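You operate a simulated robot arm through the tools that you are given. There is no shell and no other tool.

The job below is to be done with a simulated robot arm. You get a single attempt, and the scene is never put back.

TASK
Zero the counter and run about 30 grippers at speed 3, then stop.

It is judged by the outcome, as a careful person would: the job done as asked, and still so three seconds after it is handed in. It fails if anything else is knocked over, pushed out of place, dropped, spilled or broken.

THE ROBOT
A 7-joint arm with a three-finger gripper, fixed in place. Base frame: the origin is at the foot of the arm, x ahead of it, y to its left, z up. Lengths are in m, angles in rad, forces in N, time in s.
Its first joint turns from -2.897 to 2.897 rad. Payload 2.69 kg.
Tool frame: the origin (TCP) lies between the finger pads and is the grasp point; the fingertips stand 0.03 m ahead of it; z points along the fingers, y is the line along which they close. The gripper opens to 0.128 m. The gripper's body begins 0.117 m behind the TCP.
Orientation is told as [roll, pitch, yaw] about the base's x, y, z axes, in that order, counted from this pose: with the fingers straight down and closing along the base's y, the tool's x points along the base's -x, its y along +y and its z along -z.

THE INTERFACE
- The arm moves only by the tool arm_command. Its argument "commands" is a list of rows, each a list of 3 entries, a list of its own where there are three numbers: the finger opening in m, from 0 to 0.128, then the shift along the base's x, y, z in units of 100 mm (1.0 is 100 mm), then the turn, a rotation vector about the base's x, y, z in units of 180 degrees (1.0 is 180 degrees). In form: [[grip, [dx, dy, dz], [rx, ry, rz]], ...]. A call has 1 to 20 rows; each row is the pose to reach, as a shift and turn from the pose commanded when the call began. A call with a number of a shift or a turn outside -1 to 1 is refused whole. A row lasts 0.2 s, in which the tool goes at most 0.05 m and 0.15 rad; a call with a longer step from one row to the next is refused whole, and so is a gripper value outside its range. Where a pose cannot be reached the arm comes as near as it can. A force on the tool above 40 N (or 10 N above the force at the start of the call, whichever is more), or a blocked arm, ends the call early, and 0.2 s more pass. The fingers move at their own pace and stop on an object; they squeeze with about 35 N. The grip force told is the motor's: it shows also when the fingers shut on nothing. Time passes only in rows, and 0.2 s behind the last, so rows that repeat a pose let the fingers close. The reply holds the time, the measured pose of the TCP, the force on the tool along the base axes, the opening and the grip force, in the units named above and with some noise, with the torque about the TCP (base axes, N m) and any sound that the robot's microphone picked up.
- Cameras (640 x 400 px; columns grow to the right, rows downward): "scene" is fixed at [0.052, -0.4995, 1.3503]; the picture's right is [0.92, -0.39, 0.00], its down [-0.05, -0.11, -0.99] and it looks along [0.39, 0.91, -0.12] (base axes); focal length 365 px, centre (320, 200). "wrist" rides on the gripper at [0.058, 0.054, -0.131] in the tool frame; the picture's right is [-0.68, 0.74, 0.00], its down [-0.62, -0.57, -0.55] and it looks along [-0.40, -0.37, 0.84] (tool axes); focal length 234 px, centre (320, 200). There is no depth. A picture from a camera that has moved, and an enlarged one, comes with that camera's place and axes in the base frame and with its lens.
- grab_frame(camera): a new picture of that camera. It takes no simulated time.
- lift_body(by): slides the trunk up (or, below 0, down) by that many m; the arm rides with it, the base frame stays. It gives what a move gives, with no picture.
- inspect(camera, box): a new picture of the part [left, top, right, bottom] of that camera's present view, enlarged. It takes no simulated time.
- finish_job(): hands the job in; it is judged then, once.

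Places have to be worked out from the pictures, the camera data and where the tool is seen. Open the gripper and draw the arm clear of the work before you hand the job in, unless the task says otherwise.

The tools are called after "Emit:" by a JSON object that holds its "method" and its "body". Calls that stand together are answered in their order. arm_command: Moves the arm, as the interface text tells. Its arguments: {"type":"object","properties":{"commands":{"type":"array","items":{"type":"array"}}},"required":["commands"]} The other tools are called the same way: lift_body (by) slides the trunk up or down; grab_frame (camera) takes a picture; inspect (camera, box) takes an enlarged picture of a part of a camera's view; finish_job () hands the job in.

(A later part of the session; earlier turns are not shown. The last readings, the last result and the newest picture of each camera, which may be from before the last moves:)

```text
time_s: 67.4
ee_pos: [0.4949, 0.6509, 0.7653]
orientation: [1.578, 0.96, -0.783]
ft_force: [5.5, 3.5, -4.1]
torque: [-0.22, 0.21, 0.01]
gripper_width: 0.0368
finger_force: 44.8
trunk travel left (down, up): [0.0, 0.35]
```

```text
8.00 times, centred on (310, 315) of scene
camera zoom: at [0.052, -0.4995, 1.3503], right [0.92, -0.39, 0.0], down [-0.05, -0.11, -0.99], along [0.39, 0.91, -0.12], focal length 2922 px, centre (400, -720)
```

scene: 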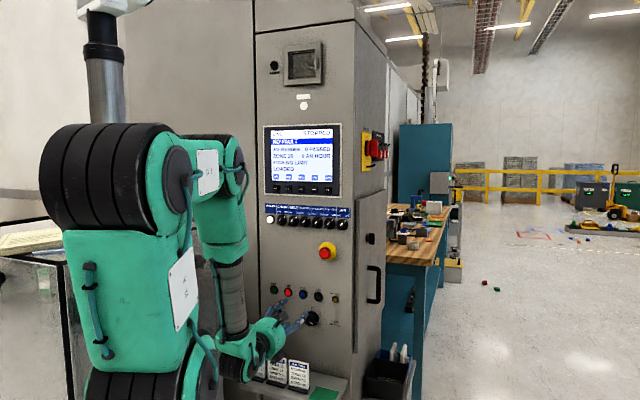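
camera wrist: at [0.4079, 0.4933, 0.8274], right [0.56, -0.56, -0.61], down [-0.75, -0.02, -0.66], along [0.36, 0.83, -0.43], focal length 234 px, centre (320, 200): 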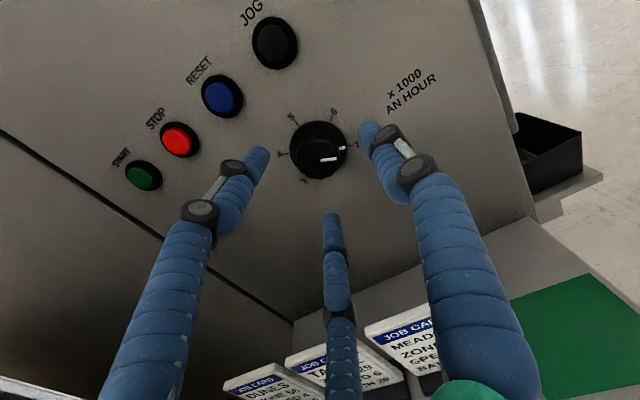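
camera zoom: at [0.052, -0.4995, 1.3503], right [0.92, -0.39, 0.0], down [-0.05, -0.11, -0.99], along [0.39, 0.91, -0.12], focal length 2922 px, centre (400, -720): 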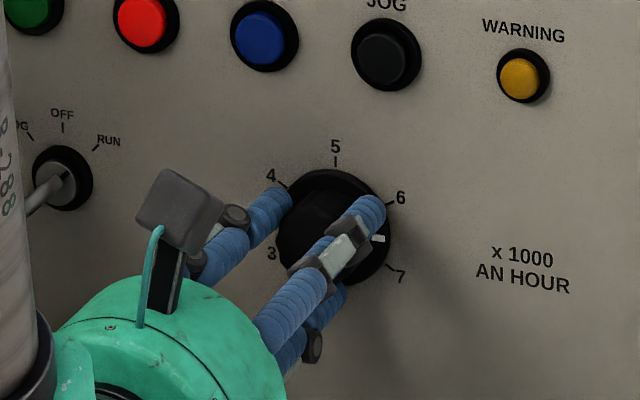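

The knob follows exactly and the mark is now midway between 7 and 6. I'll turn another 100° counter-clockwise.

Emit:
{"method": "arm_command", "body": {"commands": [[0.0, [0, 0, 0], [-0.0281, -0.0281, 0]], [0.0, [0, 0, 0], [-0.0561, -0.0561, 0]], [0.0, [0, 0, 0], [-0.0842, -0.0842, 0]], [0.0, [0, 0, 0], [-0.1122, -0.1122, 0]], [0.0, [0, 0, 0], [-0.1403, -0.1403, 0]], [0.0, [0, 0, 0], [-0.1683, -0.1683, 0]], [0.0, [0, 0, 0], [-0.1964, -0.1964, 0]], [0.0, [0, 0, 0], [-0.2245, -0.2245, 0]], [0.0, [0, 0, 0], [-0.2525, -0.2525, 0]], [0.0, [0, 0, 0], [-0.2806, -0.2806, 0]], [0.0, [0, 0, 0], [-0.3086, -0.3086, 0]], [0.0, [0, 0, 0], [-0.3367, -0.3367, 0]], [0.0, [0, 0, 0], [-0.3648, -0.3648, 0]], [0.0, [0, 0, 0], [-0.3928, -0.3928, 0]], [0.0, [0, 0, 0], [-0.3928, -0.3928, 0]]]}}

Emit:
{"method": "grab_frame", "body": {"camera": "wrist"}}

Emit:
{"method": "inspect", "body": {"camera": "scene", "box": [270, 290, 350, 340]}}

```text
time_s: 70.6
ee_pos: [0.4944, 0.6505, 0.7653]
orientation: [1.571, -0.785, -0.783]
ft_force: [1.6, 10.1, -1.5]
torque: [0.16, -0.16, 0.16]
gripper_width: 0.037
finger_force: 45.0
trunk travel left (down, up): [0.0, 0.35]
```

```text
taken
camera wrist: at [0.3457, 0.6131, 0.7606], right [-0.03, 0.03, 1.0], down [0.21, -0.98, 0.03], along [0.98, 0.21, 0.02], focal length 234 px, centre (320, 200)
```

wrist: 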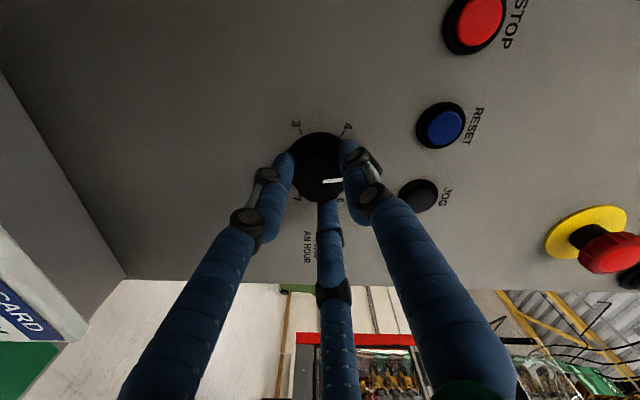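

```text
8.00 times, centred on (310, 315) of scene
camera zoom: at [0.052, -0.4995, 1.3503], right [0.92, -0.39, 0.0], down [-0.05, -0.11, -0.99], along [0.39, 0.91, -0.12], focal length 2922 px, centre (400, -720)
```

zoom: 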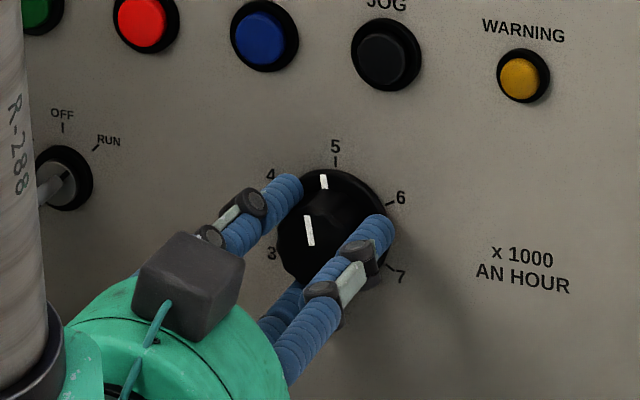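

The pointer has turned 130° in total, to just past 5. I'll release, roll back 110° clockwise with the fingers open around the knob, and regrip.

Emit:
{"method": "arm_command", "body": {"commands": [[0.075, [0, 0, 0], [0, 0, 0]], [0.075, [0, 0, 0], [0, 0, 0]], [0.075, [0, 0, 0], [0, 0, 0]]]}}

Emit:
{"method": "inspect", "body": {"camera": "scene", "box": [270, 290, 350, 340]}}

```text
time_s: 71.4
ee_pos: [0.4951, 0.6503, 0.7653]
orientation: [1.574, -0.784, -0.782]
ft_force: [-0.8, 0.0, -0.2]
torque: [0.0, -0.01, 0.0]
gripper_width: 0.0747
finger_force: 0.1
trunk travel left (down, up): [0.0, 0.35]
```

```text
8.00 times, centred on (310, 315) of scene
camera zoom: at [0.052, -0.4995, 1.3503], right [0.92, -0.39, 0.0], down [-0.05, -0.11, -0.99], along [0.39, 0.91, -0.12], focal length 2922 px, centre (400, -720)
```

zoom: 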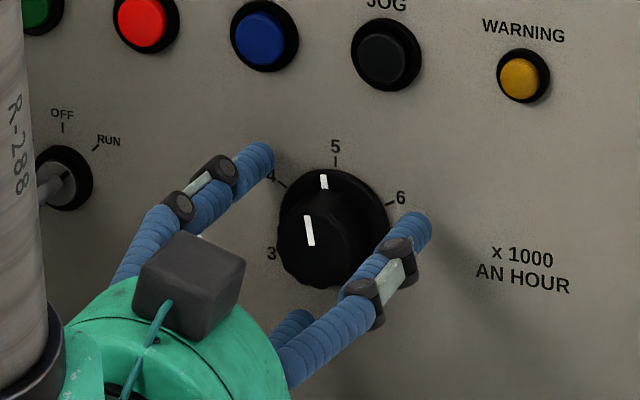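

Released cleanly; the knob stayed put. Now I'll roll the open hand 112° clockwise about the knob axis.

Emit:
{"method": "arm_command", "body": {"commands": [[0.075, [0, 0, 0], [0.0275, 0.0275, 0]], [0.075, [0, 0, 0], [0.055, 0.055, 0]], [0.075, [0, 0, 0], [0.0825, 0.0825, 0]], [0.075, [0, 0, 0], [0.11, 0.11, 0]], [0.075, [0, 0, 0], [0.1375, 0.1375, 0]], [0.075, [0, 0, 0], [0.165, 0.165, 0]], [0.075, [0, 0, 0], [0.1925, 0.1925, 0]], [0.075, [0, 0, 0], [0.22, 0.22, 0]], [0.075, [0, 0, 0], [0.2475, 0.2475, 0]], [0.075, [0, 0, 0], [0.275, 0.275, 0]], [0.075, [0, 0, 0], [0.3025, 0.3025, 0]], [0.075, [0, 0, 0], [0.33, 0.33, 0]], [0.075, [0, 0, 0], [0.3575, 0.3575, 0]], [0.075, [0, 0, 0], [0.385, 0.385, 0]], [0.075, [0, 0, 0], [0.4125, 0.4125, 0]], [0.075, [0, 0, 0], [0.44, 0.44, 0]], [0.075, [0, 0, 0], [0.44, 0.44, 0]]]}}

Emit:
{"method": "inspect", "body": {"camera": "wrist", "box": [220, 80, 420, 205]}}

Emit:
{"method": "inspect", "body": {"camera": "scene", "box": [270, 290, 350, 340]}}

```text
time_s: 75.0
ee_pos: [0.4946, 0.6504, 0.7664]
orientation: [1.579, 1.173, -0.782]
ft_force: [0.0, -0.5, -0.2]
torque: [-0.03, -0.02, -0.03]
gripper_width: 0.0748
finger_force: 0.1
trunk travel left (down, up): [0.0, 0.35]
```

```text
3.20 times, centred on (320, 142) of wrist
camera zoom: at [0.4194, 0.5387, 0.8392], right [0.66, -0.67, -0.34], down [-0.59, -0.18, -0.79], along [0.46, 0.72, -0.51], focal length 749 px, centre (320, 384)
```

zoom: 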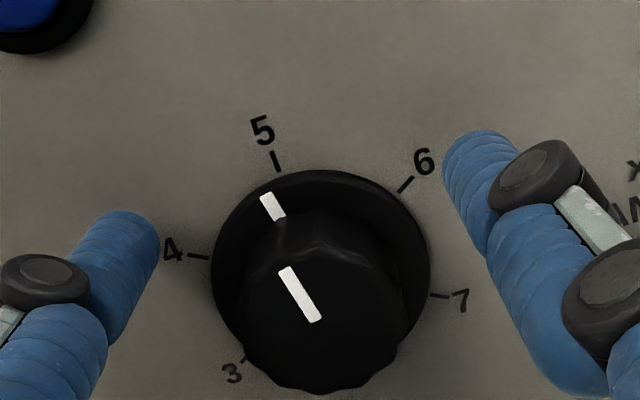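

```text
8.00 times, centred on (310, 315) of scene
camera zoom: at [0.052, -0.4995, 1.3503], right [0.92, -0.39, 0.0], down [-0.05, -0.11, -0.99], along [0.39, 0.91, -0.12], focal length 2922 px, centre (400, -720)
```

zoom: 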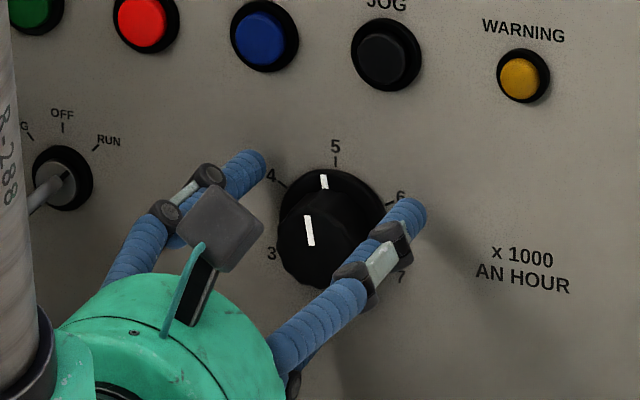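

The hand is rolled back. I'll close on the knob again and turn 100° counter-clockwise, leaving the last few degrees for fine adjustment.

Emit:
{"method": "arm_command", "body": {"commands": [[0.0, [0, 0, 0], [0, 0, 0]], [0.0, [0, 0, 0], [0, 0, 0]], [0.0, [0, 0, 0], [0, 0, 0]], [0.0, [0, 0, 0], [0, 0, 0]], [0.0, [0, 0, 0], [-0.0281, -0.0281, 0]], [0.0, [0, 0, 0], [-0.0561, -0.0561, 0]], [0.0, [0, 0, 0], [-0.0842, -0.0842, 0]], [0.0, [0, 0, 0], [-0.1122, -0.1122, 0]], [0.0, [0, 0, 0], [-0.1403, -0.1403, 0]], [0.0, [0, 0, 0], [-0.1683, -0.1683, 0]], [0.0, [0, 0, 0], [-0.1964, -0.1964, 0]], [0.0, [0, 0, 0], [-0.2245, -0.2245, 0]], [0.0, [0, 0, 0], [-0.2525, -0.2525, 0]], [0.0, [0, 0, 0], [-0.2806, -0.2806, 0]], [0.0, [0, 0, 0], [-0.3086, -0.3086, 0]], [0.0, [0, 0, 0], [-0.3367, -0.3367, 0]], [0.0, [0, 0, 0], [-0.3648, -0.3648, 0]], [0.0, [0, 0, 0], [-0.3928, -0.3928, 0]], [0.0, [0, 0, 0], [-0.3928, -0.3928, 0]]]}}

Emit:
{"method": "inspect", "body": {"camera": "wrist", "box": [220, 80, 420, 205]}}

Emit:
{"method": "inspect", "body": {"camera": "scene", "box": [270, 290, 350, 340]}}

```text
time_s: 79.0
ee_pos: [0.4941, 0.6505, 0.7649]
orientation: [1.575, -0.576, -0.783]
ft_force: [3.6, -7.3, -0.5]
torque: [-0.02, 0.0, -0.35]
gripper_width: 0.037
finger_force: 45.3
trunk travel left (down, up): [0.0, 0.35]
```

```text
3.20 times, centred on (320, 142) of wrist
camera zoom: at [0.3459, 0.6122, 0.777], right [0.12, -0.12, 0.99], down [0.2, -0.97, -0.14], along [0.97, 0.21, -0.09], focal length 749 px, centre (320, 384)
```

zoom: 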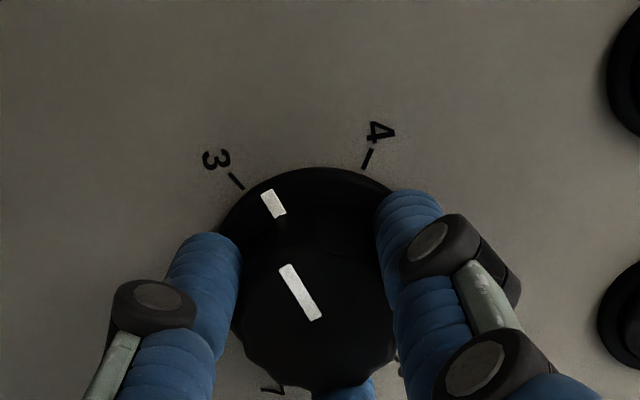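

```text
8.00 times, centred on (310, 315) of scene
camera zoom: at [0.052, -0.4995, 1.3503], right [0.92, -0.39, 0.0], down [-0.05, -0.11, -0.99], along [0.39, 0.91, -0.12], focal length 2922 px, centre (400, -720)
```

zoom: 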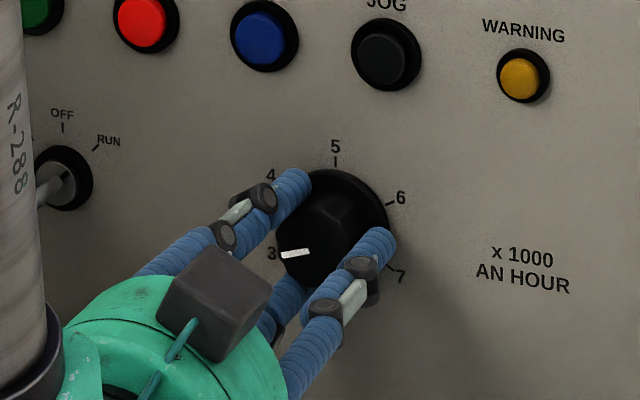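

The mark is about 10° short of 3, as planned. I'll turn the last 10° and check.

Emit:
{"method": "arm_command", "body": {"commands": [[0.0, [0, 0, 0], [-0.0131, -0.0131, 0]], [0.0, [0, 0, 0], [-0.0262, -0.0262, 0]], [0.0, [0, 0, 0], [-0.0393, -0.0393, 0]], [0.0, [0, 0, 0], [-0.0393, -0.0393, 0]]]}}

Emit:
{"method": "inspect", "body": {"camera": "wrist", "box": [250, 90, 390, 175]}}

```text
time_s: 80.0
ee_pos: [0.4942, 0.6503, 0.765]
orientation: [1.572, -0.749, -0.781]
ft_force: [3.6, -5.5, -1.4]
torque: [-0.07, 0.06, -0.2]
gripper_width: 0.0367
finger_force: 44.8
trunk travel left (down, up): [0.0, 0.35]
```

```text
4.57 times, centred on (320, 132) of wrist
camera zoom: at [0.3452, 0.6128, 0.7634], right [-0.01, 0.0, 1.0], down [0.21, -0.98, 0.0], along [0.98, 0.21, 0.01], focal length 1070 px, centre (320, 509)
```

zoom: 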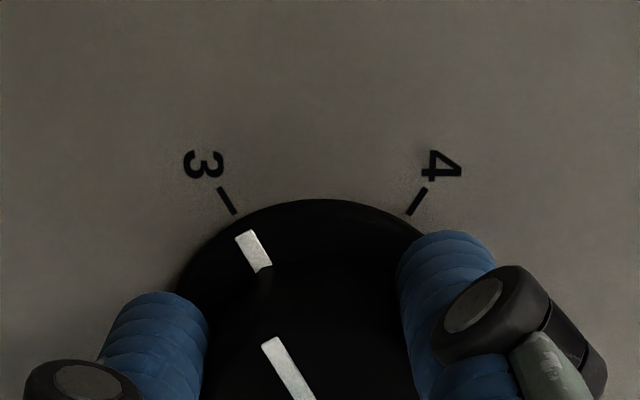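

The mark lines up with the 3 tick. I'll release the knob, back straight off, and check the dial.

Emit:
{"method": "arm_command", "body": {"commands": [[0.075, [0, 0, 0], [0, 0, 0]], [0.075, [0, 0, 0], [0, 0, 0]], [0.075, [0, 0, 0], [0, 0, 0]], [0.075, [-0.1, -0.1, 0], [0, 0, 0]], [0.075, [-0.25, -0.25, 0], [0, 0, 0]], [0.075, [-0.45, -0.45, 0], [0, 0, 0]], [0.075, [-0.7, -0.7, 0], [0, 0, 0]], [0.075, [-0.7, -0.7, 0], [0, 0, 0]]]}}

Emit:
{"method": "inspect", "body": {"camera": "scene", "box": [260, 280, 360, 340]}}

Emit:
{"method": "grab_frame", "body": {"camera": "wrist"}}

Emit:
{"method": "grab_frame", "body": {"camera": "scene"}}

```text
time_s: 81.8
ee_pos: [0.4253, 0.5803, 0.7656]
orientation: [1.574, -0.748, -0.784]
ft_force: [0.6, 0.3, -0.1]
torque: [0.02, -0.02, -0.02]
gripper_width: 0.0747
finger_force: 0.0
trunk travel left (down, up): [0.0, 0.35]
```

```text
6.40 times, centred on (310, 310) of scene
camera zoom: at [0.052, -0.4995, 1.3503], right [0.92, -0.39, 0.0], down [-0.05, -0.11, -0.99], along [0.39, 0.91, -0.12], focal length 2337 px, centre (384, -504)
```

zoom: 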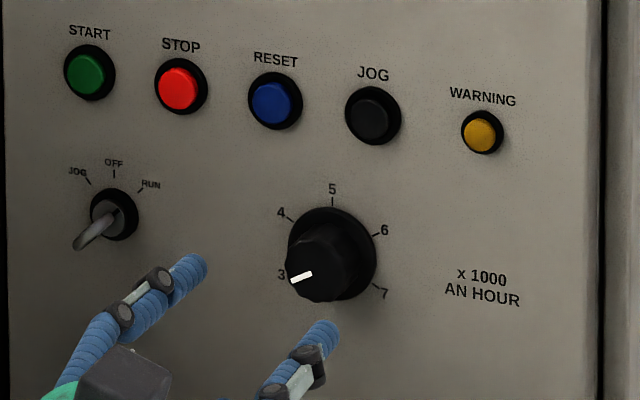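

```text
taken
camera wrist: at [0.2748, 0.5426, 0.765], right [-0.01, 0.0, 1.0], down [0.21, -0.98, 0.0], along [0.98, 0.21, 0.01], focal length 234 px, centre (320, 200)
```

wrist: 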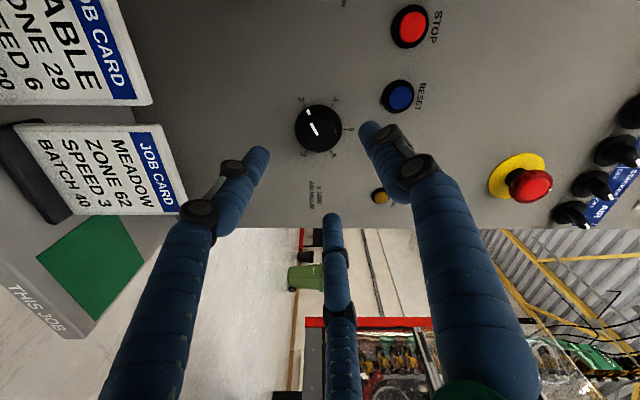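

```text
taken
```

scene: 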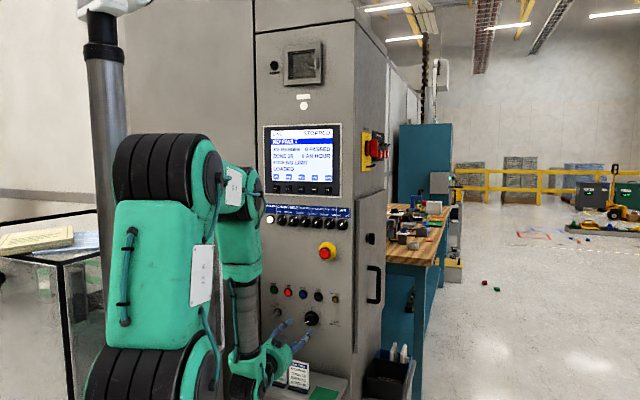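

Backed off cleanly. I'll confirm the dial in the wrist view.

Emit:
{"method": "inspect", "body": {"camera": "wrist", "box": [270, 80, 370, 175]}}

Emit:
{"method": "inspect", "body": {"camera": "scene", "box": [255, 115, 355, 205]}}

```text
4.21 times, centred on (320, 128) of wrist
camera zoom: at [0.2748, 0.5426, 0.765], right [-0.01, 0.0, 1.0], down [0.21, -0.98, 0.0], along [0.98, 0.21, 0.01], focal length 986 px, centre (320, 505)
```

zoom: 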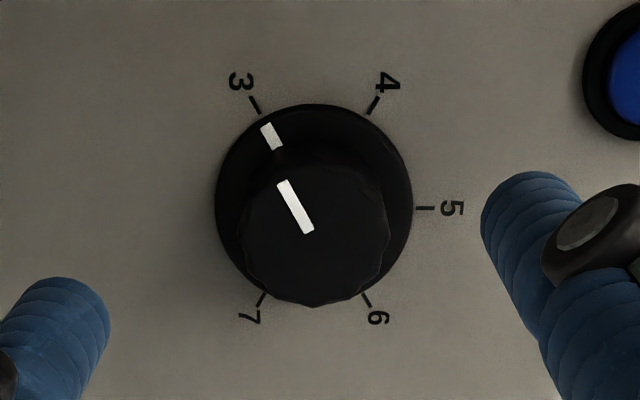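

```text
4.44 times, centred on (305, 160) of scene
camera zoom: at [0.052, -0.4995, 1.3503], right [0.92, -0.39, 0.0], down [-0.05, -0.11, -0.99], along [0.39, 0.91, -0.12], focal length 1623 px, centre (387, 378)
```

zoom: 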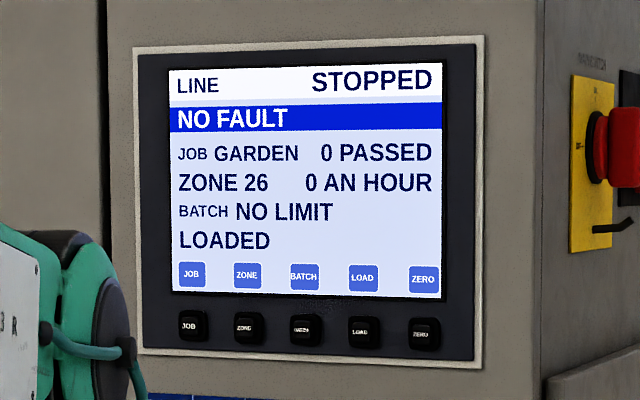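

The dial is exactly on 3 and the screen still shows 0 PASSED, STOPPED. Next is START. I'll rise to z = 0.853, close the fingers, and roll so the camera is above the hand, away from the glass case on the left.

Emit:
{"method": "arm_command", "body": {"commands": [[0.0, [-0.02, -0.02, 0.07], [0.0292, 0.0292, 0]], [0.0, [-0.04, -0.04, 0.15], [0.0583, 0.0583, 0]], [0.0, [-0.06, -0.06, 0.22], [0.0875, 0.0875, 0]], [0.0, [-0.08, -0.08, 0.29], [0.1167, 0.1167, 0]], [0.0, [-0.1, -0.1, 0.36], [0.1458, 0.1458, 0]], [0.0, [-0.12, -0.12, 0.44], [0.175, 0.175, 0]], [0.0, [-0.14, -0.14, 0.51], [0.2042, 0.2042, 0]], [0.0, [-0.16, -0.16, 0.58], [0.2333, 0.2333, 0]], [0.0, [-0.18, -0.18, 0.66], [0.2625, 0.2625, 0]], [0.0, [-0.2, -0.2, 0.73], [0.2917, 0.2917, 0]], [0.0, [-0.21, -0.21, 0.8], [0.3208, 0.3208, 0]], [0.0, [-0.21, -0.21, 0.874], [0.35, 0.35, 0]], [0.0, [-0.21, -0.21, 0.874], [0.35, 0.35, 0]]]}}

Emit:
{"method": "grab_frame", "body": {"camera": "wrist"}}

Emit:
{"method": "grab_frame", "body": {"camera": "scene"}}

```text
time_s: 84.6
ee_pos: [0.4047, 0.5596, 0.852]
orientation: [1.578, 0.806, -0.781]
ft_force: [-0.3, 0.3, -0.8]
torque: [0.02, 0.03, -0.02]
gripper_width: 0.0018
finger_force: 31.3
trunk travel left (down, up): [0.0, 0.35]
```

```text
taken
camera wrist: at [0.3091, 0.4678, 0.93], right [0.71, -0.71, 0.02], down [-0.37, -0.4, -0.84], along [0.6, 0.58, -0.54], focal length 234 px, centre (320, 200)
```

wrist: 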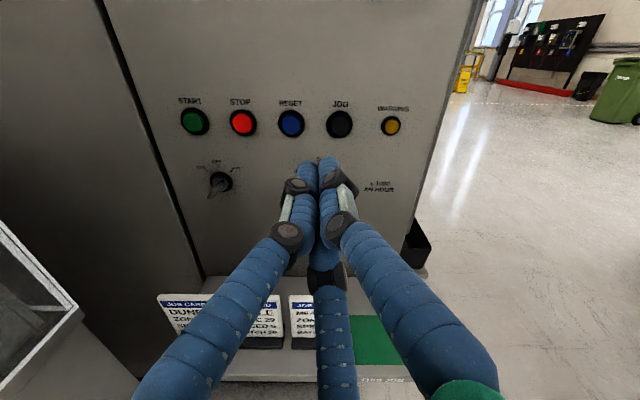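

```text
taken
```

scene: 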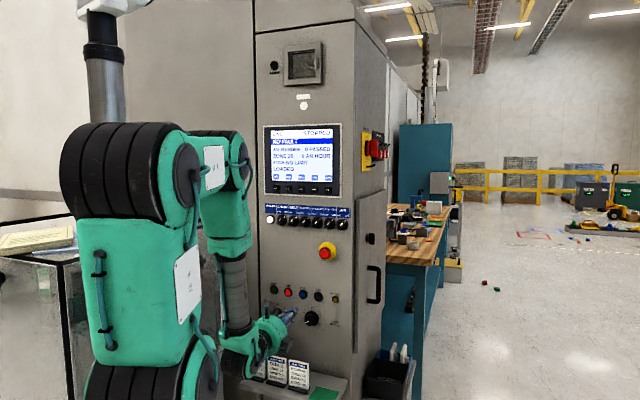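

I have an upright view of the whole button row. I'll enlarge START/STOP and WARNING before moving over.

Emit:
{"method": "inspect", "body": {"camera": "wrist", "box": [165, 85, 275, 155]}}

Emit:
{"method": "inspect", "body": {"camera": "wrist", "box": [310, 90, 420, 160]}}

```text
5.71 times, centred on (220, 120) of wrist
camera zoom: at [0.3091, 0.4678, 0.93], right [0.71, -0.71, 0.02], down [-0.37, -0.4, -0.84], along [0.6, 0.58, -0.54], focal length 1338 px, centre (891, 657)
```

zoom: 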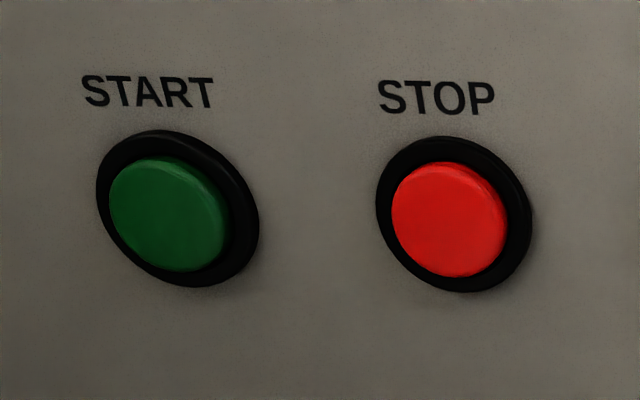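

```text
5.71 times, centred on (365, 125) of wrist
camera zoom: at [0.3091, 0.4678, 0.93], right [0.71, -0.71, 0.02], down [-0.37, -0.4, -0.84], along [0.6, 0.58, -0.54], focal length 1338 px, centre (63, 629)
```

zoom: 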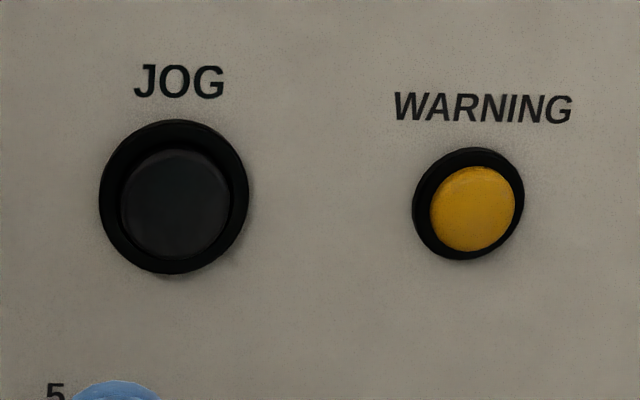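

START is at D ≈ −0.264, z ≈ 0.855 and STOP at D ≈ −0.204. WARNING looks like a domed indicator lamp, not a button. I'll slide left in two steps, staying clear of the glass case.

Emit:
{"method": "arm_command", "body": {"commands": [[0.0, [-0.15, 0.15, 0.01], [0, 0, 0]], [0.0, [-0.3, 0.3, 0.02], [0, 0, 0]], [0.0, [-0.45, 0.45, 0.02], [0, 0, 0]], [0.0, [-0.6, 0.6, 0.02], [0, 0, 0]], [0.0, [-0.707, 0.707, 0.02], [0, 0, 0]], [0.0, [-0.707, 0.707, 0.02], [0, 0, 0]]]}}

Emit:
{"method": "grab_frame", "body": {"camera": "wrist"}}

Emit:
{"method": "grab_frame", "body": {"camera": "scene"}}

```text
time_s: 86.0
ee_pos: [0.3329, 0.6302, 0.8536]
orientation: [1.577, 0.807, -0.781]
ft_force: [-0.3, 0.5, -0.3]
torque: [-0.01, -0.03, -0.04]
gripper_width: 0.0022
finger_force: 30.7
trunk travel left (down, up): [0.0, 0.35]
```

```text
taken
camera wrist: at [0.2377, 0.539, 0.932], right [0.71, -0.71, 0.02], down [-0.37, -0.4, -0.84], along [0.6, 0.58, -0.54], focal length 234 px, centre (320, 200)
```

wrist: 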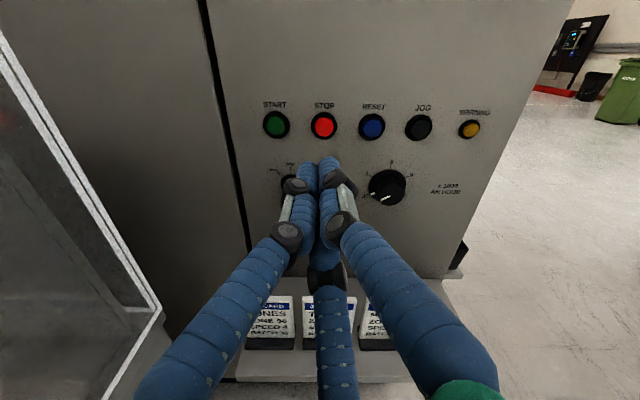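

```text
taken
```

scene: 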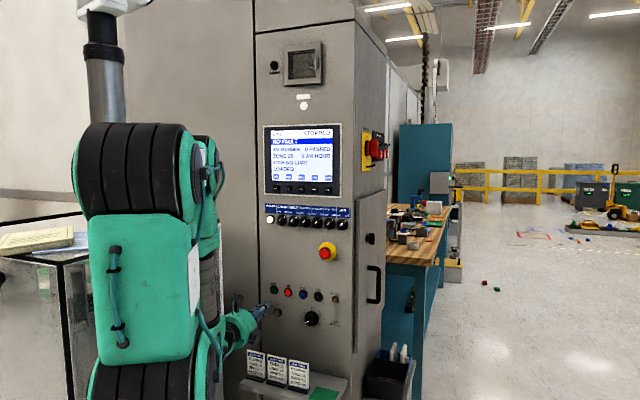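

STOP is now right on the axis at D ≈ −0.21, z fine. I'll move 54 mm further left to START and come forward to about 5 cm short of it.

Emit:
{"method": "arm_command", "body": {"commands": [[0.0, [-0.13, 0.13, 0.01], [0, 0, 0]], [0.0, [-0.26, 0.26, 0.015], [0, 0, 0]], [0.0, [-0.382, 0.382, 0.015], [0, 0, 0]], [0.0, [-0.25, 0.52, 0.015], [0, 0, 0]], [0.0, [-0.1, 0.67, 0.015], [0, 0, 0]], [0.0, [0.042, 0.806, 0.015], [0, 0, 0]], [0.0, [0.042, 0.806, 0.015], [0, 0, 0]]]}}

Emit:
{"method": "grab_frame", "body": {"camera": "wrist"}}

Emit:
{"method": "inspect", "body": {"camera": "wrist", "box": [260, 90, 380, 180]}}

Emit:
{"method": "grab_frame", "body": {"camera": "scene"}}

```text
time_s: 87.6
ee_pos: [0.3385, 0.7107, 0.8557]
orientation: [1.577, 0.807, -0.782]
ft_force: [-0.9, 0.8, -0.6]
torque: [-0.01, -0.01, 0.02]
gripper_width: 0.0021
finger_force: 31.6
trunk travel left (down, up): [0.0, 0.35]
```

```text
taken
camera wrist: at [0.243, 0.6184, 0.9344], right [0.71, -0.71, 0.02], down [-0.37, -0.4, -0.84], along [0.6, 0.58, -0.54], focal length 234 px, centre (320, 200)
```

wrist: 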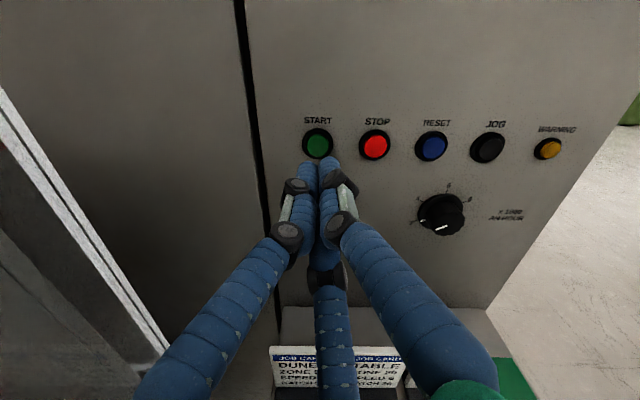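

```text
4.44 times, centred on (320, 135) of wrist
camera zoom: at [0.243, 0.6184, 0.9344], right [0.71, -0.71, 0.02], down [-0.37, -0.4, -0.84], along [0.6, 0.58, -0.54], focal length 1041 px, centre (320, 489)
```

zoom: 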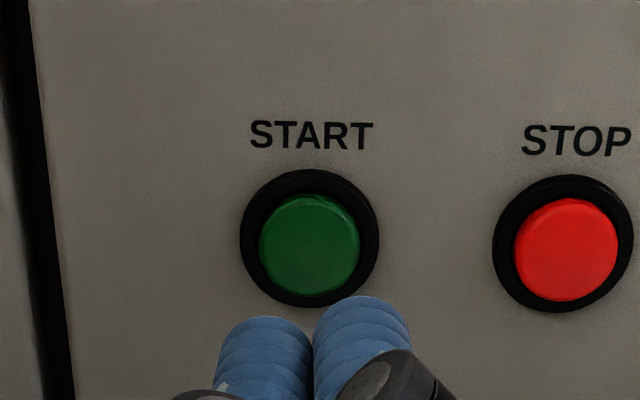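

```text
taken
```

scene: 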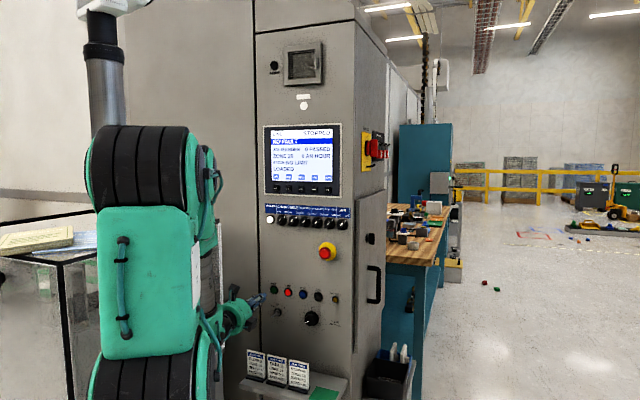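

START is within 3 mm of the axis and about 6 cm beyond the tips. I'll advance 48 mm with a small correction, then creep onto the button.

Emit:
{"method": "arm_command", "body": {"commands": [[0.0, [0.08, 0.09, -0.01], [0, 0, 0]], [0.0, [0.16, 0.18, -0.02], [0, 0, 0]], [0.0, [0.24, 0.27, -0.02], [0, 0, 0]], [0.0, [0.322, 0.358, -0.02], [0, 0, 0]], [0.0, [0.322, 0.358, -0.02], [0, 0, 0]]]}}

Emit:
{"method": "inspect", "body": {"camera": "wrist", "box": [260, 90, 380, 180]}}

Emit:
{"method": "inspect", "body": {"camera": "scene", "box": [240, 270, 320, 320]}}

```text
time_s: 88.8
ee_pos: [0.3713, 0.7465, 0.8552]
orientation: [1.579, 0.806, -0.784]
ft_force: [0.0, 0.0, -0.9]
torque: [0.02, -0.01, -0.02]
gripper_width: 0.0021
finger_force: 31.2
trunk travel left (down, up): [0.0, 0.35]
```

```text
4.44 times, centred on (320, 135) of wrist
camera zoom: at [0.2747, 0.6547, 0.9315], right [0.71, -0.71, 0.02], down [-0.37, -0.4, -0.84], along [0.6, 0.58, -0.54], focal length 1041 px, centre (320, 489)
```

zoom: 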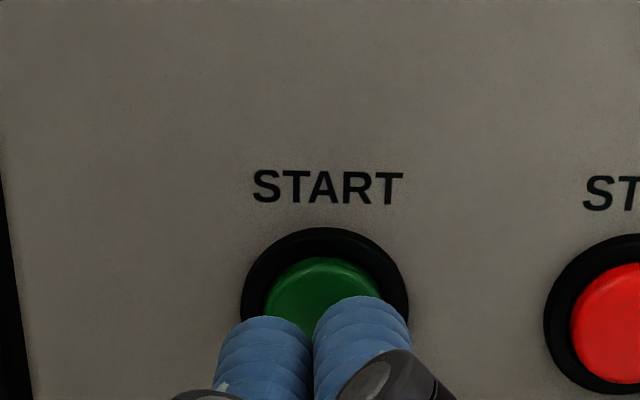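

```text
8.00 times, centred on (280, 295) of scene
camera zoom: at [0.052, -0.4995, 1.3503], right [0.92, -0.39, 0.0], down [-0.05, -0.11, -0.99], along [0.39, 0.91, -0.12], focal length 2922 px, centre (640, -560)
```

zoom: 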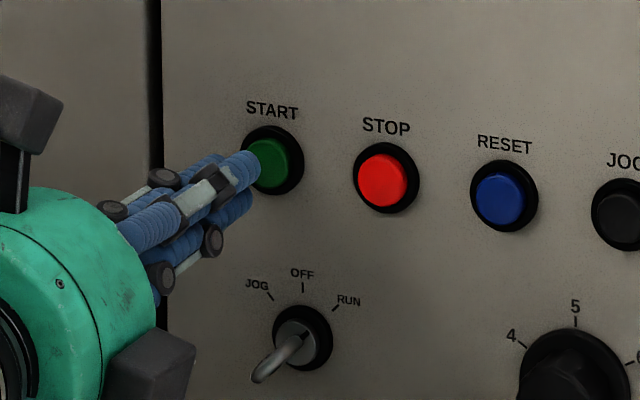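

The tips are about 1.5 cm in front of START and centred. I'll creep in to press it.

Emit:
{"method": "arm_command", "body": {"commands": [[0.0, [0.05, 0.05, 0], [0, 0, 0]], [0.0, [0.085, 0.085, 0], [0, 0, 0]], [0.0, [0.106, 0.106, 0], [0, 0, 0]], [0.0, [0.127, 0.127, 0], [0, 0, 0]], [0.0, [0.141, 0.141, 0], [0, 0, 0]]]}}

Emit:
{"method": "inspect", "body": {"camera": "scene", "box": [255, 115, 355, 205]}}

Emit:
{"method": "inspect", "body": {"camera": "scene", "box": [240, 270, 350, 340]}}

```text
time_s: 90.0
ee_pos: [0.3839, 0.7604, 0.8538]
orientation: [1.579, 0.807, -0.782]
ft_force: [-0.1, -0.3, -0.8]
torque: [0.0, 0.0, -0.02]
gripper_width: 0.0022
finger_force: 31.5
trunk travel left (down, up): [0.0, 0.35]
```

```text
4.44 times, centred on (305, 160) of scene
camera zoom: at [0.052, -0.4995, 1.3503], right [0.92, -0.39, 0.0], down [-0.05, -0.11, -0.99], along [0.39, 0.91, -0.12], focal length 1623 px, centre (387, 378)
```

zoom: 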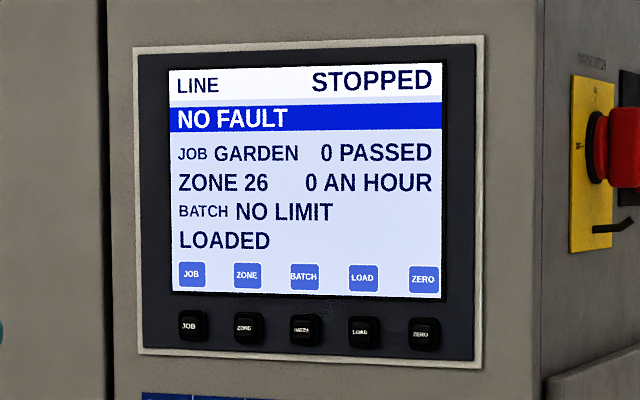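

```text
5.71 times, centred on (295, 305) of scene
camera zoom: at [0.052, -0.4995, 1.3503], right [0.92, -0.39, 0.0], down [-0.05, -0.11, -0.99], along [0.39, 0.91, -0.12], focal length 2087 px, centre (463, -400)
```

zoom: 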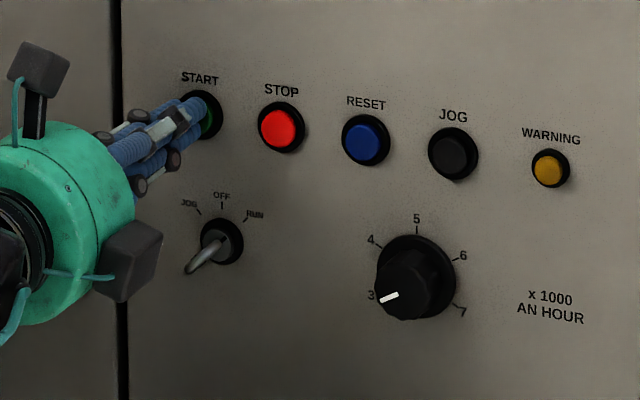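

No contact yet, with the tips at N ≈ 0.839. I'll continue in 2 mm steps.

Emit:
{"method": "arm_command", "body": {"commands": [[0.0, [0.014, 0.014, 0], [0, 0, 0]], [0.0, [0.028, 0.028, 0], [0, 0, 0]], [0.0, [0.042, 0.042, 0], [0, 0, 0]]]}}

Emit:
{"method": "inspect", "body": {"camera": "scene", "box": [255, 115, 355, 205]}}

```text
time_s: 90.8
ee_pos: [0.3879, 0.7651, 0.8533]
orientation: [1.577, 0.806, -0.782]
ft_force: [-0.8, -1.1, -0.3]
torque: [0.0, 0.02, 0.0]
gripper_width: 0.002
finger_force: 30.8
trunk travel left (down, up): [0.0, 0.35]
```

```text
4.44 times, centred on (305, 160) of scene
camera zoom: at [0.052, -0.4995, 1.3503], right [0.92, -0.39, 0.0], down [-0.05, -0.11, -0.99], along [0.39, 0.91, -0.12], focal length 1623 px, centre (387, 378)
```

zoom: 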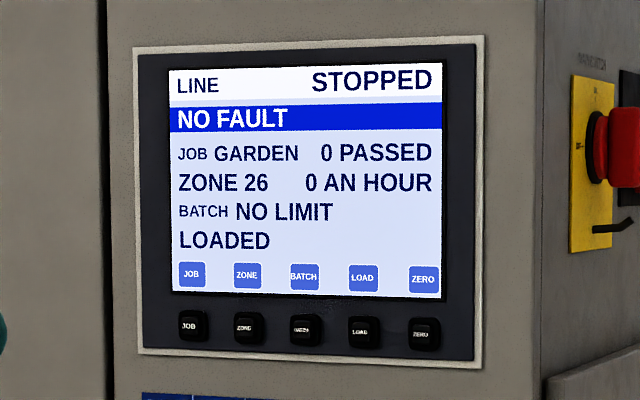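

There's light contact of about 1.4 N at N ≈ 0.845. I'll press on in 2 mm steps.

Emit:
{"method": "arm_command", "body": {"commands": [[0.0, [0.014, 0.014, 0], [0, 0, 0]], [0.0, [0.028, 0.028, 0], [0, 0, 0]], [0.0, [0.042, 0.042, 0], [0, 0, 0]]]}}

Emit:
{"method": "inspect", "body": {"camera": "scene", "box": [255, 115, 355, 205]}}

Emit:
{"method": "inspect", "body": {"camera": "scene", "box": [240, 270, 350, 340]}}

```text
time_s: 91.6
ee_pos: [0.3916, 0.7673, 0.8543]
orientation: [1.576, 0.805, -0.783]
ft_force: [-16.1, -17.2, 3.0]
torque: [0.04, 0.17, -0.05]
gripper_width: 0.0062
finger_force: 31.7
trunk travel left (down, up): [0.0, 0.35]
heard: click
```

```text
4.44 times, centred on (305, 160) of scene
camera zoom: at [0.052, -0.4995, 1.3503], right [0.92, -0.39, 0.0], down [-0.05, -0.11, -0.99], along [0.39, 0.91, -0.12], focal length 1623 px, centre (387, 378)
```

zoom: 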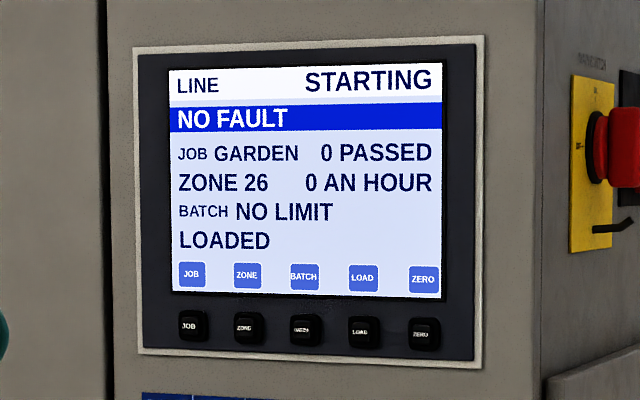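

```text
5.71 times, centred on (295, 305) of scene
camera zoom: at [0.052, -0.4995, 1.3503], right [0.92, -0.39, 0.0], down [-0.05, -0.11, -0.99], along [0.39, 0.91, -0.12], focal length 2087 px, centre (463, -400)
```

zoom: 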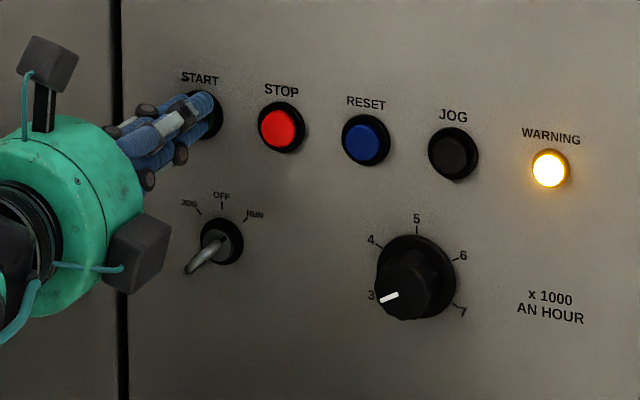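

START clicked: the screen shows STARTING and the WARNING lamp is lit (so it is a lamp). I'll back off START and move across toward STOP while watching the screen.

Emit:
{"method": "arm_command", "body": {"commands": [[0.0, [-0.1, -0.1, 0], [0, 0, 0]], [0.0, [-0.25, -0.25, 0], [0, 0, 0]], [0.0, [-0.35, -0.35, 0], [0, 0, 0]]]}}

Emit:
{"method": "inspect", "body": {"camera": "scene", "box": [255, 115, 355, 205]}}

```text
time_s: 92.4
ee_pos: [0.3563, 0.7332, 0.8542]
orientation: [1.575, 0.806, -0.784]
ft_force: [1.1, 0.9, -0.2]
torque: [0.0, -0.02, -0.01]
gripper_width: 0.0023
finger_force: 31.3
trunk travel left (down, up): [0.0, 0.35]
```

```text
4.44 times, centred on (305, 160) of scene
camera zoom: at [0.052, -0.4995, 1.3503], right [0.92, -0.39, 0.0], down [-0.05, -0.11, -0.99], along [0.39, 0.91, -0.12], focal length 1623 px, centre (387, 378)
```

zoom: 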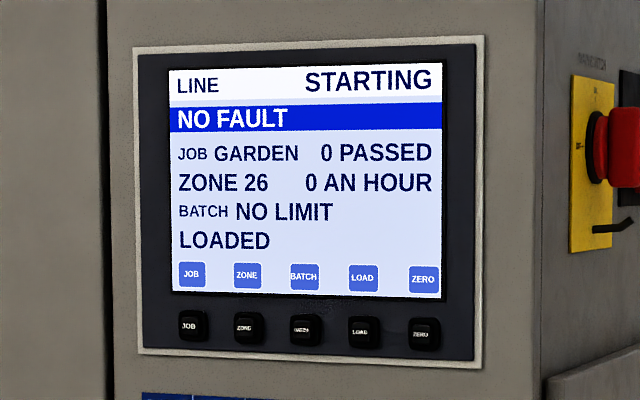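

Still STARTING after release. I'll slide 60 mm right so the tips stand in front of STOP, ready to press.

Emit:
{"method": "arm_command", "body": {"commands": [[0.0, [0.14, -0.14, 0], [0, 0, 0]], [0.0, [0.28, -0.28, 0], [0, 0, 0]], [0.0, [0.428, -0.428, 0], [0, 0, 0]]]}}

Emit:
{"method": "inspect", "body": {"camera": "scene", "box": [255, 115, 355, 205]}}

Emit:
{"method": "inspect", "body": {"camera": "wrist", "box": [260, 90, 380, 180]}}

Emit:
{"method": "inspect", "body": {"camera": "scene", "box": [240, 270, 350, 340]}}

```text
time_s: 93.2
ee_pos: [0.4, 0.6923, 0.853]
orientation: [1.578, 0.806, -0.784]
ft_force: [0.2, 0.5, 0.2]
torque: [-0.02, 0.01, -0.04]
gripper_width: 0.0021
finger_force: 31.3
trunk travel left (down, up): [0.0, 0.35]
```

```text
4.44 times, centred on (305, 160) of scene
camera zoom: at [0.052, -0.4995, 1.3503], right [0.92, -0.39, 0.0], down [-0.05, -0.11, -0.99], along [0.39, 0.91, -0.12], focal length 1623 px, centre (387, 378)
```

zoom: 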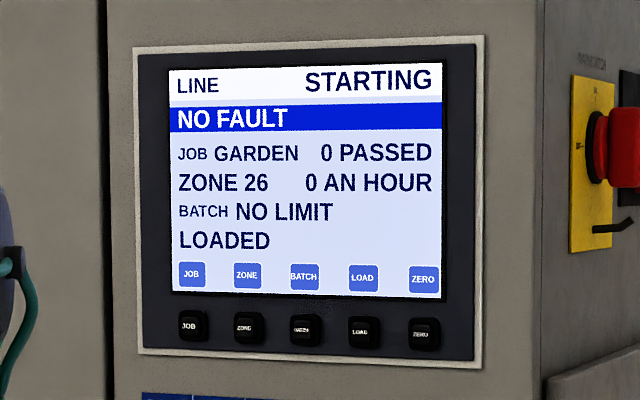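

```text
4.44 times, centred on (320, 135) of wrist
camera zoom: at [0.3045, 0.5998, 0.9323], right [0.71, -0.71, 0.02], down [-0.37, -0.4, -0.84], along [0.6, 0.58, -0.54], focal length 1041 px, centre (320, 489)
```

zoom: 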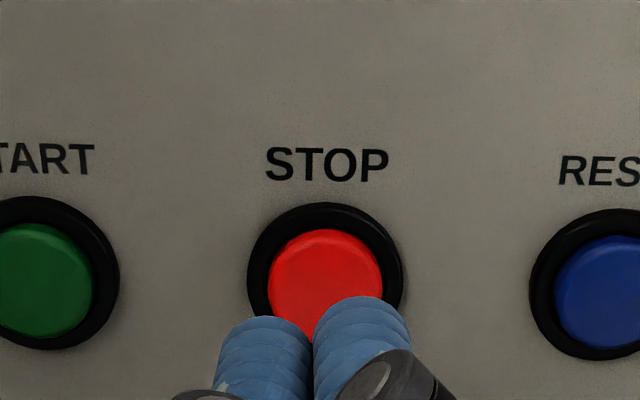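

```text
5.71 times, centred on (295, 305) of scene
camera zoom: at [0.052, -0.4995, 1.3503], right [0.92, -0.39, 0.0], down [-0.05, -0.11, -0.99], along [0.39, 0.91, -0.12], focal length 2087 px, centre (463, -400)
```

zoom: 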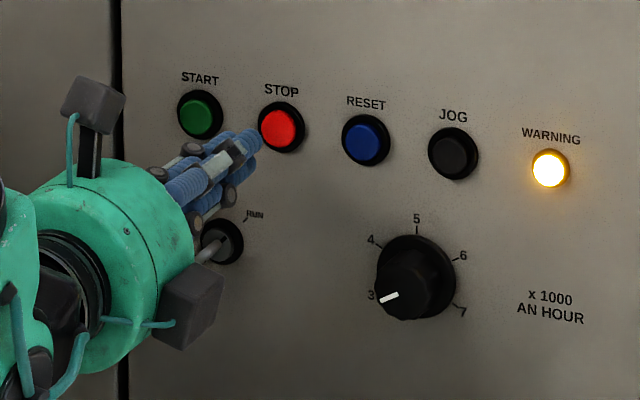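

I'm centred on STOP and the line is still STARTING. I'll advance so the tips stand about 9 mm off the STOP cap and wait there.

Emit:
{"method": "arm_command", "body": {"commands": [[0.0, [0.08, 0.07, 0], [0, 0, 0]], [0.0, [0.16, 0.15, 0], [0, 0, 0]], [0.0, [0.24, 0.226, 0], [0, 0, 0]], [0.0, [0.24, 0.226, 0], [0, 0, 0]]]}}

Emit:
{"method": "inspect", "body": {"camera": "scene", "box": [255, 115, 355, 205]}}

Emit:
{"method": "inspect", "body": {"camera": "wrist", "box": [260, 90, 380, 180]}}

```text
time_s: 94.2
ee_pos: [0.4224, 0.7127, 0.8531]
orientation: [1.578, 0.807, -0.784]
ft_force: [0.4, -0.4, 0.6]
torque: [0.02, -0.01, 0.04]
gripper_width: 0.002
finger_force: 31.7
trunk travel left (down, up): [0.0, 0.35]
```

```text
4.44 times, centred on (305, 160) of scene
camera zoom: at [0.052, -0.4995, 1.3503], right [0.92, -0.39, 0.0], down [-0.05, -0.11, -0.99], along [0.39, 0.91, -0.12], focal length 1623 px, centre (387, 378)
```

zoom: 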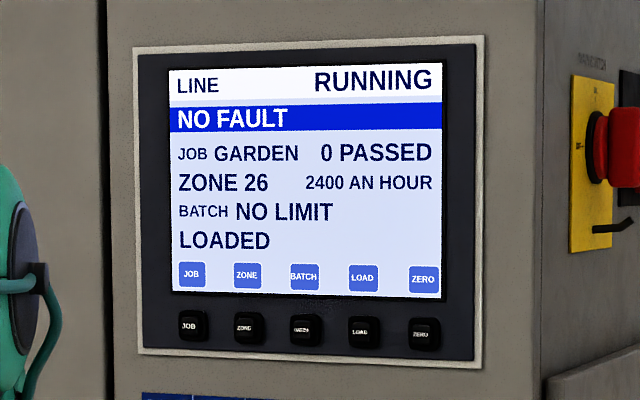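

```text
4.44 times, centred on (320, 135) of wrist
camera zoom: at [0.3286, 0.6217, 0.9317], right [0.71, -0.71, 0.02], down [-0.37, -0.4, -0.84], along [0.6, 0.58, -0.54], focal length 1041 px, centre (320, 489)
```

zoom: 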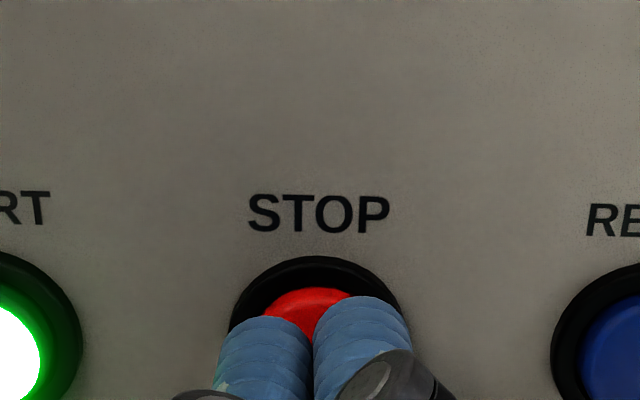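

RUNNING; it's ramping up through 2400 an hour. I'll hold still in front of STOP and watch the speed and count.

Emit:
{"method": "arm_command", "body": {"commands": [[0.0, [0, 0, 0], [0, 0, 0]], [0.0, [0, 0, 0], [0, 0, 0]], [0.0, [0, 0, 0], [0, 0, 0]], [0.0, [0, 0, 0], [0, 0, 0]], [0.0, [0, 0, 0], [0, 0, 0]], [0.0, [0, 0, 0], [0, 0, 0]], [0.0, [0, 0, 0], [0, 0, 0]], [0.0, [0, 0, 0], [0, 0, 0]], [0.0, [0, 0, 0], [0, 0, 0]], [0.0, [0, 0, 0], [0, 0, 0]]]}}

Emit:
{"method": "inspect", "body": {"camera": "scene", "box": [255, 115, 355, 205]}}

```text
time_s: 96.4
ee_pos: [0.4229, 0.7119, 0.8534]
orientation: [1.577, 0.807, -0.785]
ft_force: [0.5, -0.1, 0.1]
torque: [-0.03, -0.04, -0.04]
gripper_width: 0.002
finger_force: 30.8
trunk travel left (down, up): [0.0, 0.35]
```

```text
4.44 times, centred on (305, 160) of scene
camera zoom: at [0.052, -0.4995, 1.3503], right [0.92, -0.39, 0.0], down [-0.05, -0.11, -0.99], along [0.39, 0.91, -0.12], focal length 1623 px, centre (387, 378)
```

zoom: 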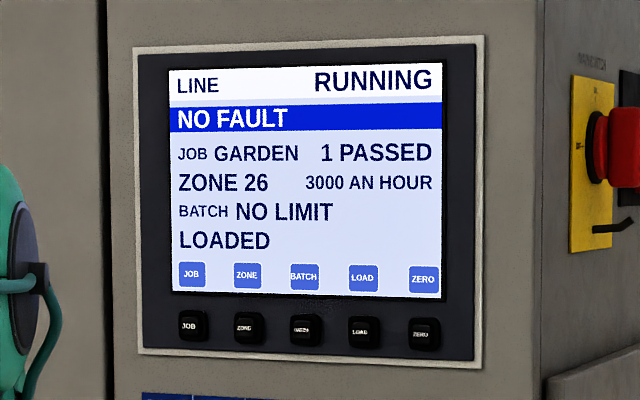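

It has settled at 3000 an hour, exactly speed 3, with 1 passed. At 0.83 per second, 30 comes at about t = 131 s. I'll keep holding and check periodically.

Emit:
{"method": "arm_command", "body": {"commands": [[0.0, [0, 0, 0], [0, 0, 0]], [0.0, [0, 0, 0], [0, 0, 0]], [0.0, [0, 0, 0], [0, 0, 0]], [0.0, [0, 0, 0], [0, 0, 0]], [0.0, [0, 0, 0], [0, 0, 0]], [0.0, [0, 0, 0], [0, 0, 0]], [0.0, [0, 0, 0], [0, 0, 0]], [0.0, [0, 0, 0], [0, 0, 0]], [0.0, [0, 0, 0], [0, 0, 0]], [0.0, [0, 0, 0], [0, 0, 0]], [0.0, [0, 0, 0], [0, 0, 0]], [0.0, [0, 0, 0], [0, 0, 0]], [0.0, [0, 0, 0], [0, 0, 0]], [0.0, [0, 0, 0], [0, 0, 0]], [0.0, [0, 0, 0], [0, 0, 0]], [0.0, [0, 0, 0], [0, 0, 0]], [0.0, [0, 0, 0], [0, 0, 0]], [0.0, [0, 0, 0], [0, 0, 0]], [0.0, [0, 0, 0], [0, 0, 0]], [0.0, [0, 0, 0], [0, 0, 0]]]}}

Emit:
{"method": "inspect", "body": {"camera": "scene", "box": [255, 115, 355, 205]}}

```text
time_s: 100.6
ee_pos: [0.4241, 0.7127, 0.8537]
orientation: [1.576, 0.806, -0.782]
ft_force: [-0.6, 0.2, -0.7]
torque: [-0.01, -0.02, 0.01]
gripper_width: 0.0019
finger_force: 31.2
trunk travel left (down, up): [0.0, 0.35]
```

```text
4.44 times, centred on (305, 160) of scene
camera zoom: at [0.052, -0.4995, 1.3503], right [0.92, -0.39, 0.0], down [-0.05, -0.11, -0.99], along [0.39, 0.91, -0.12], focal length 1623 px, centre (387, 378)
```

zoom: 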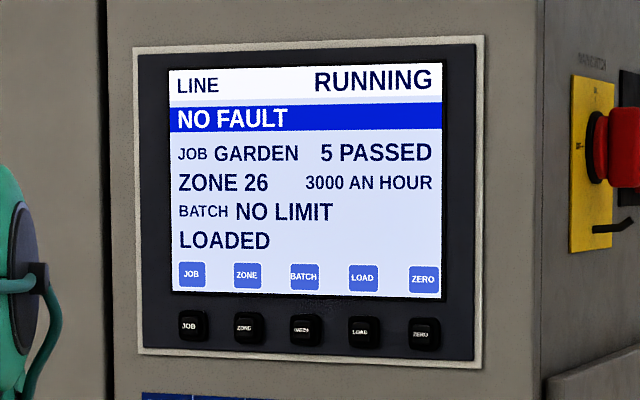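

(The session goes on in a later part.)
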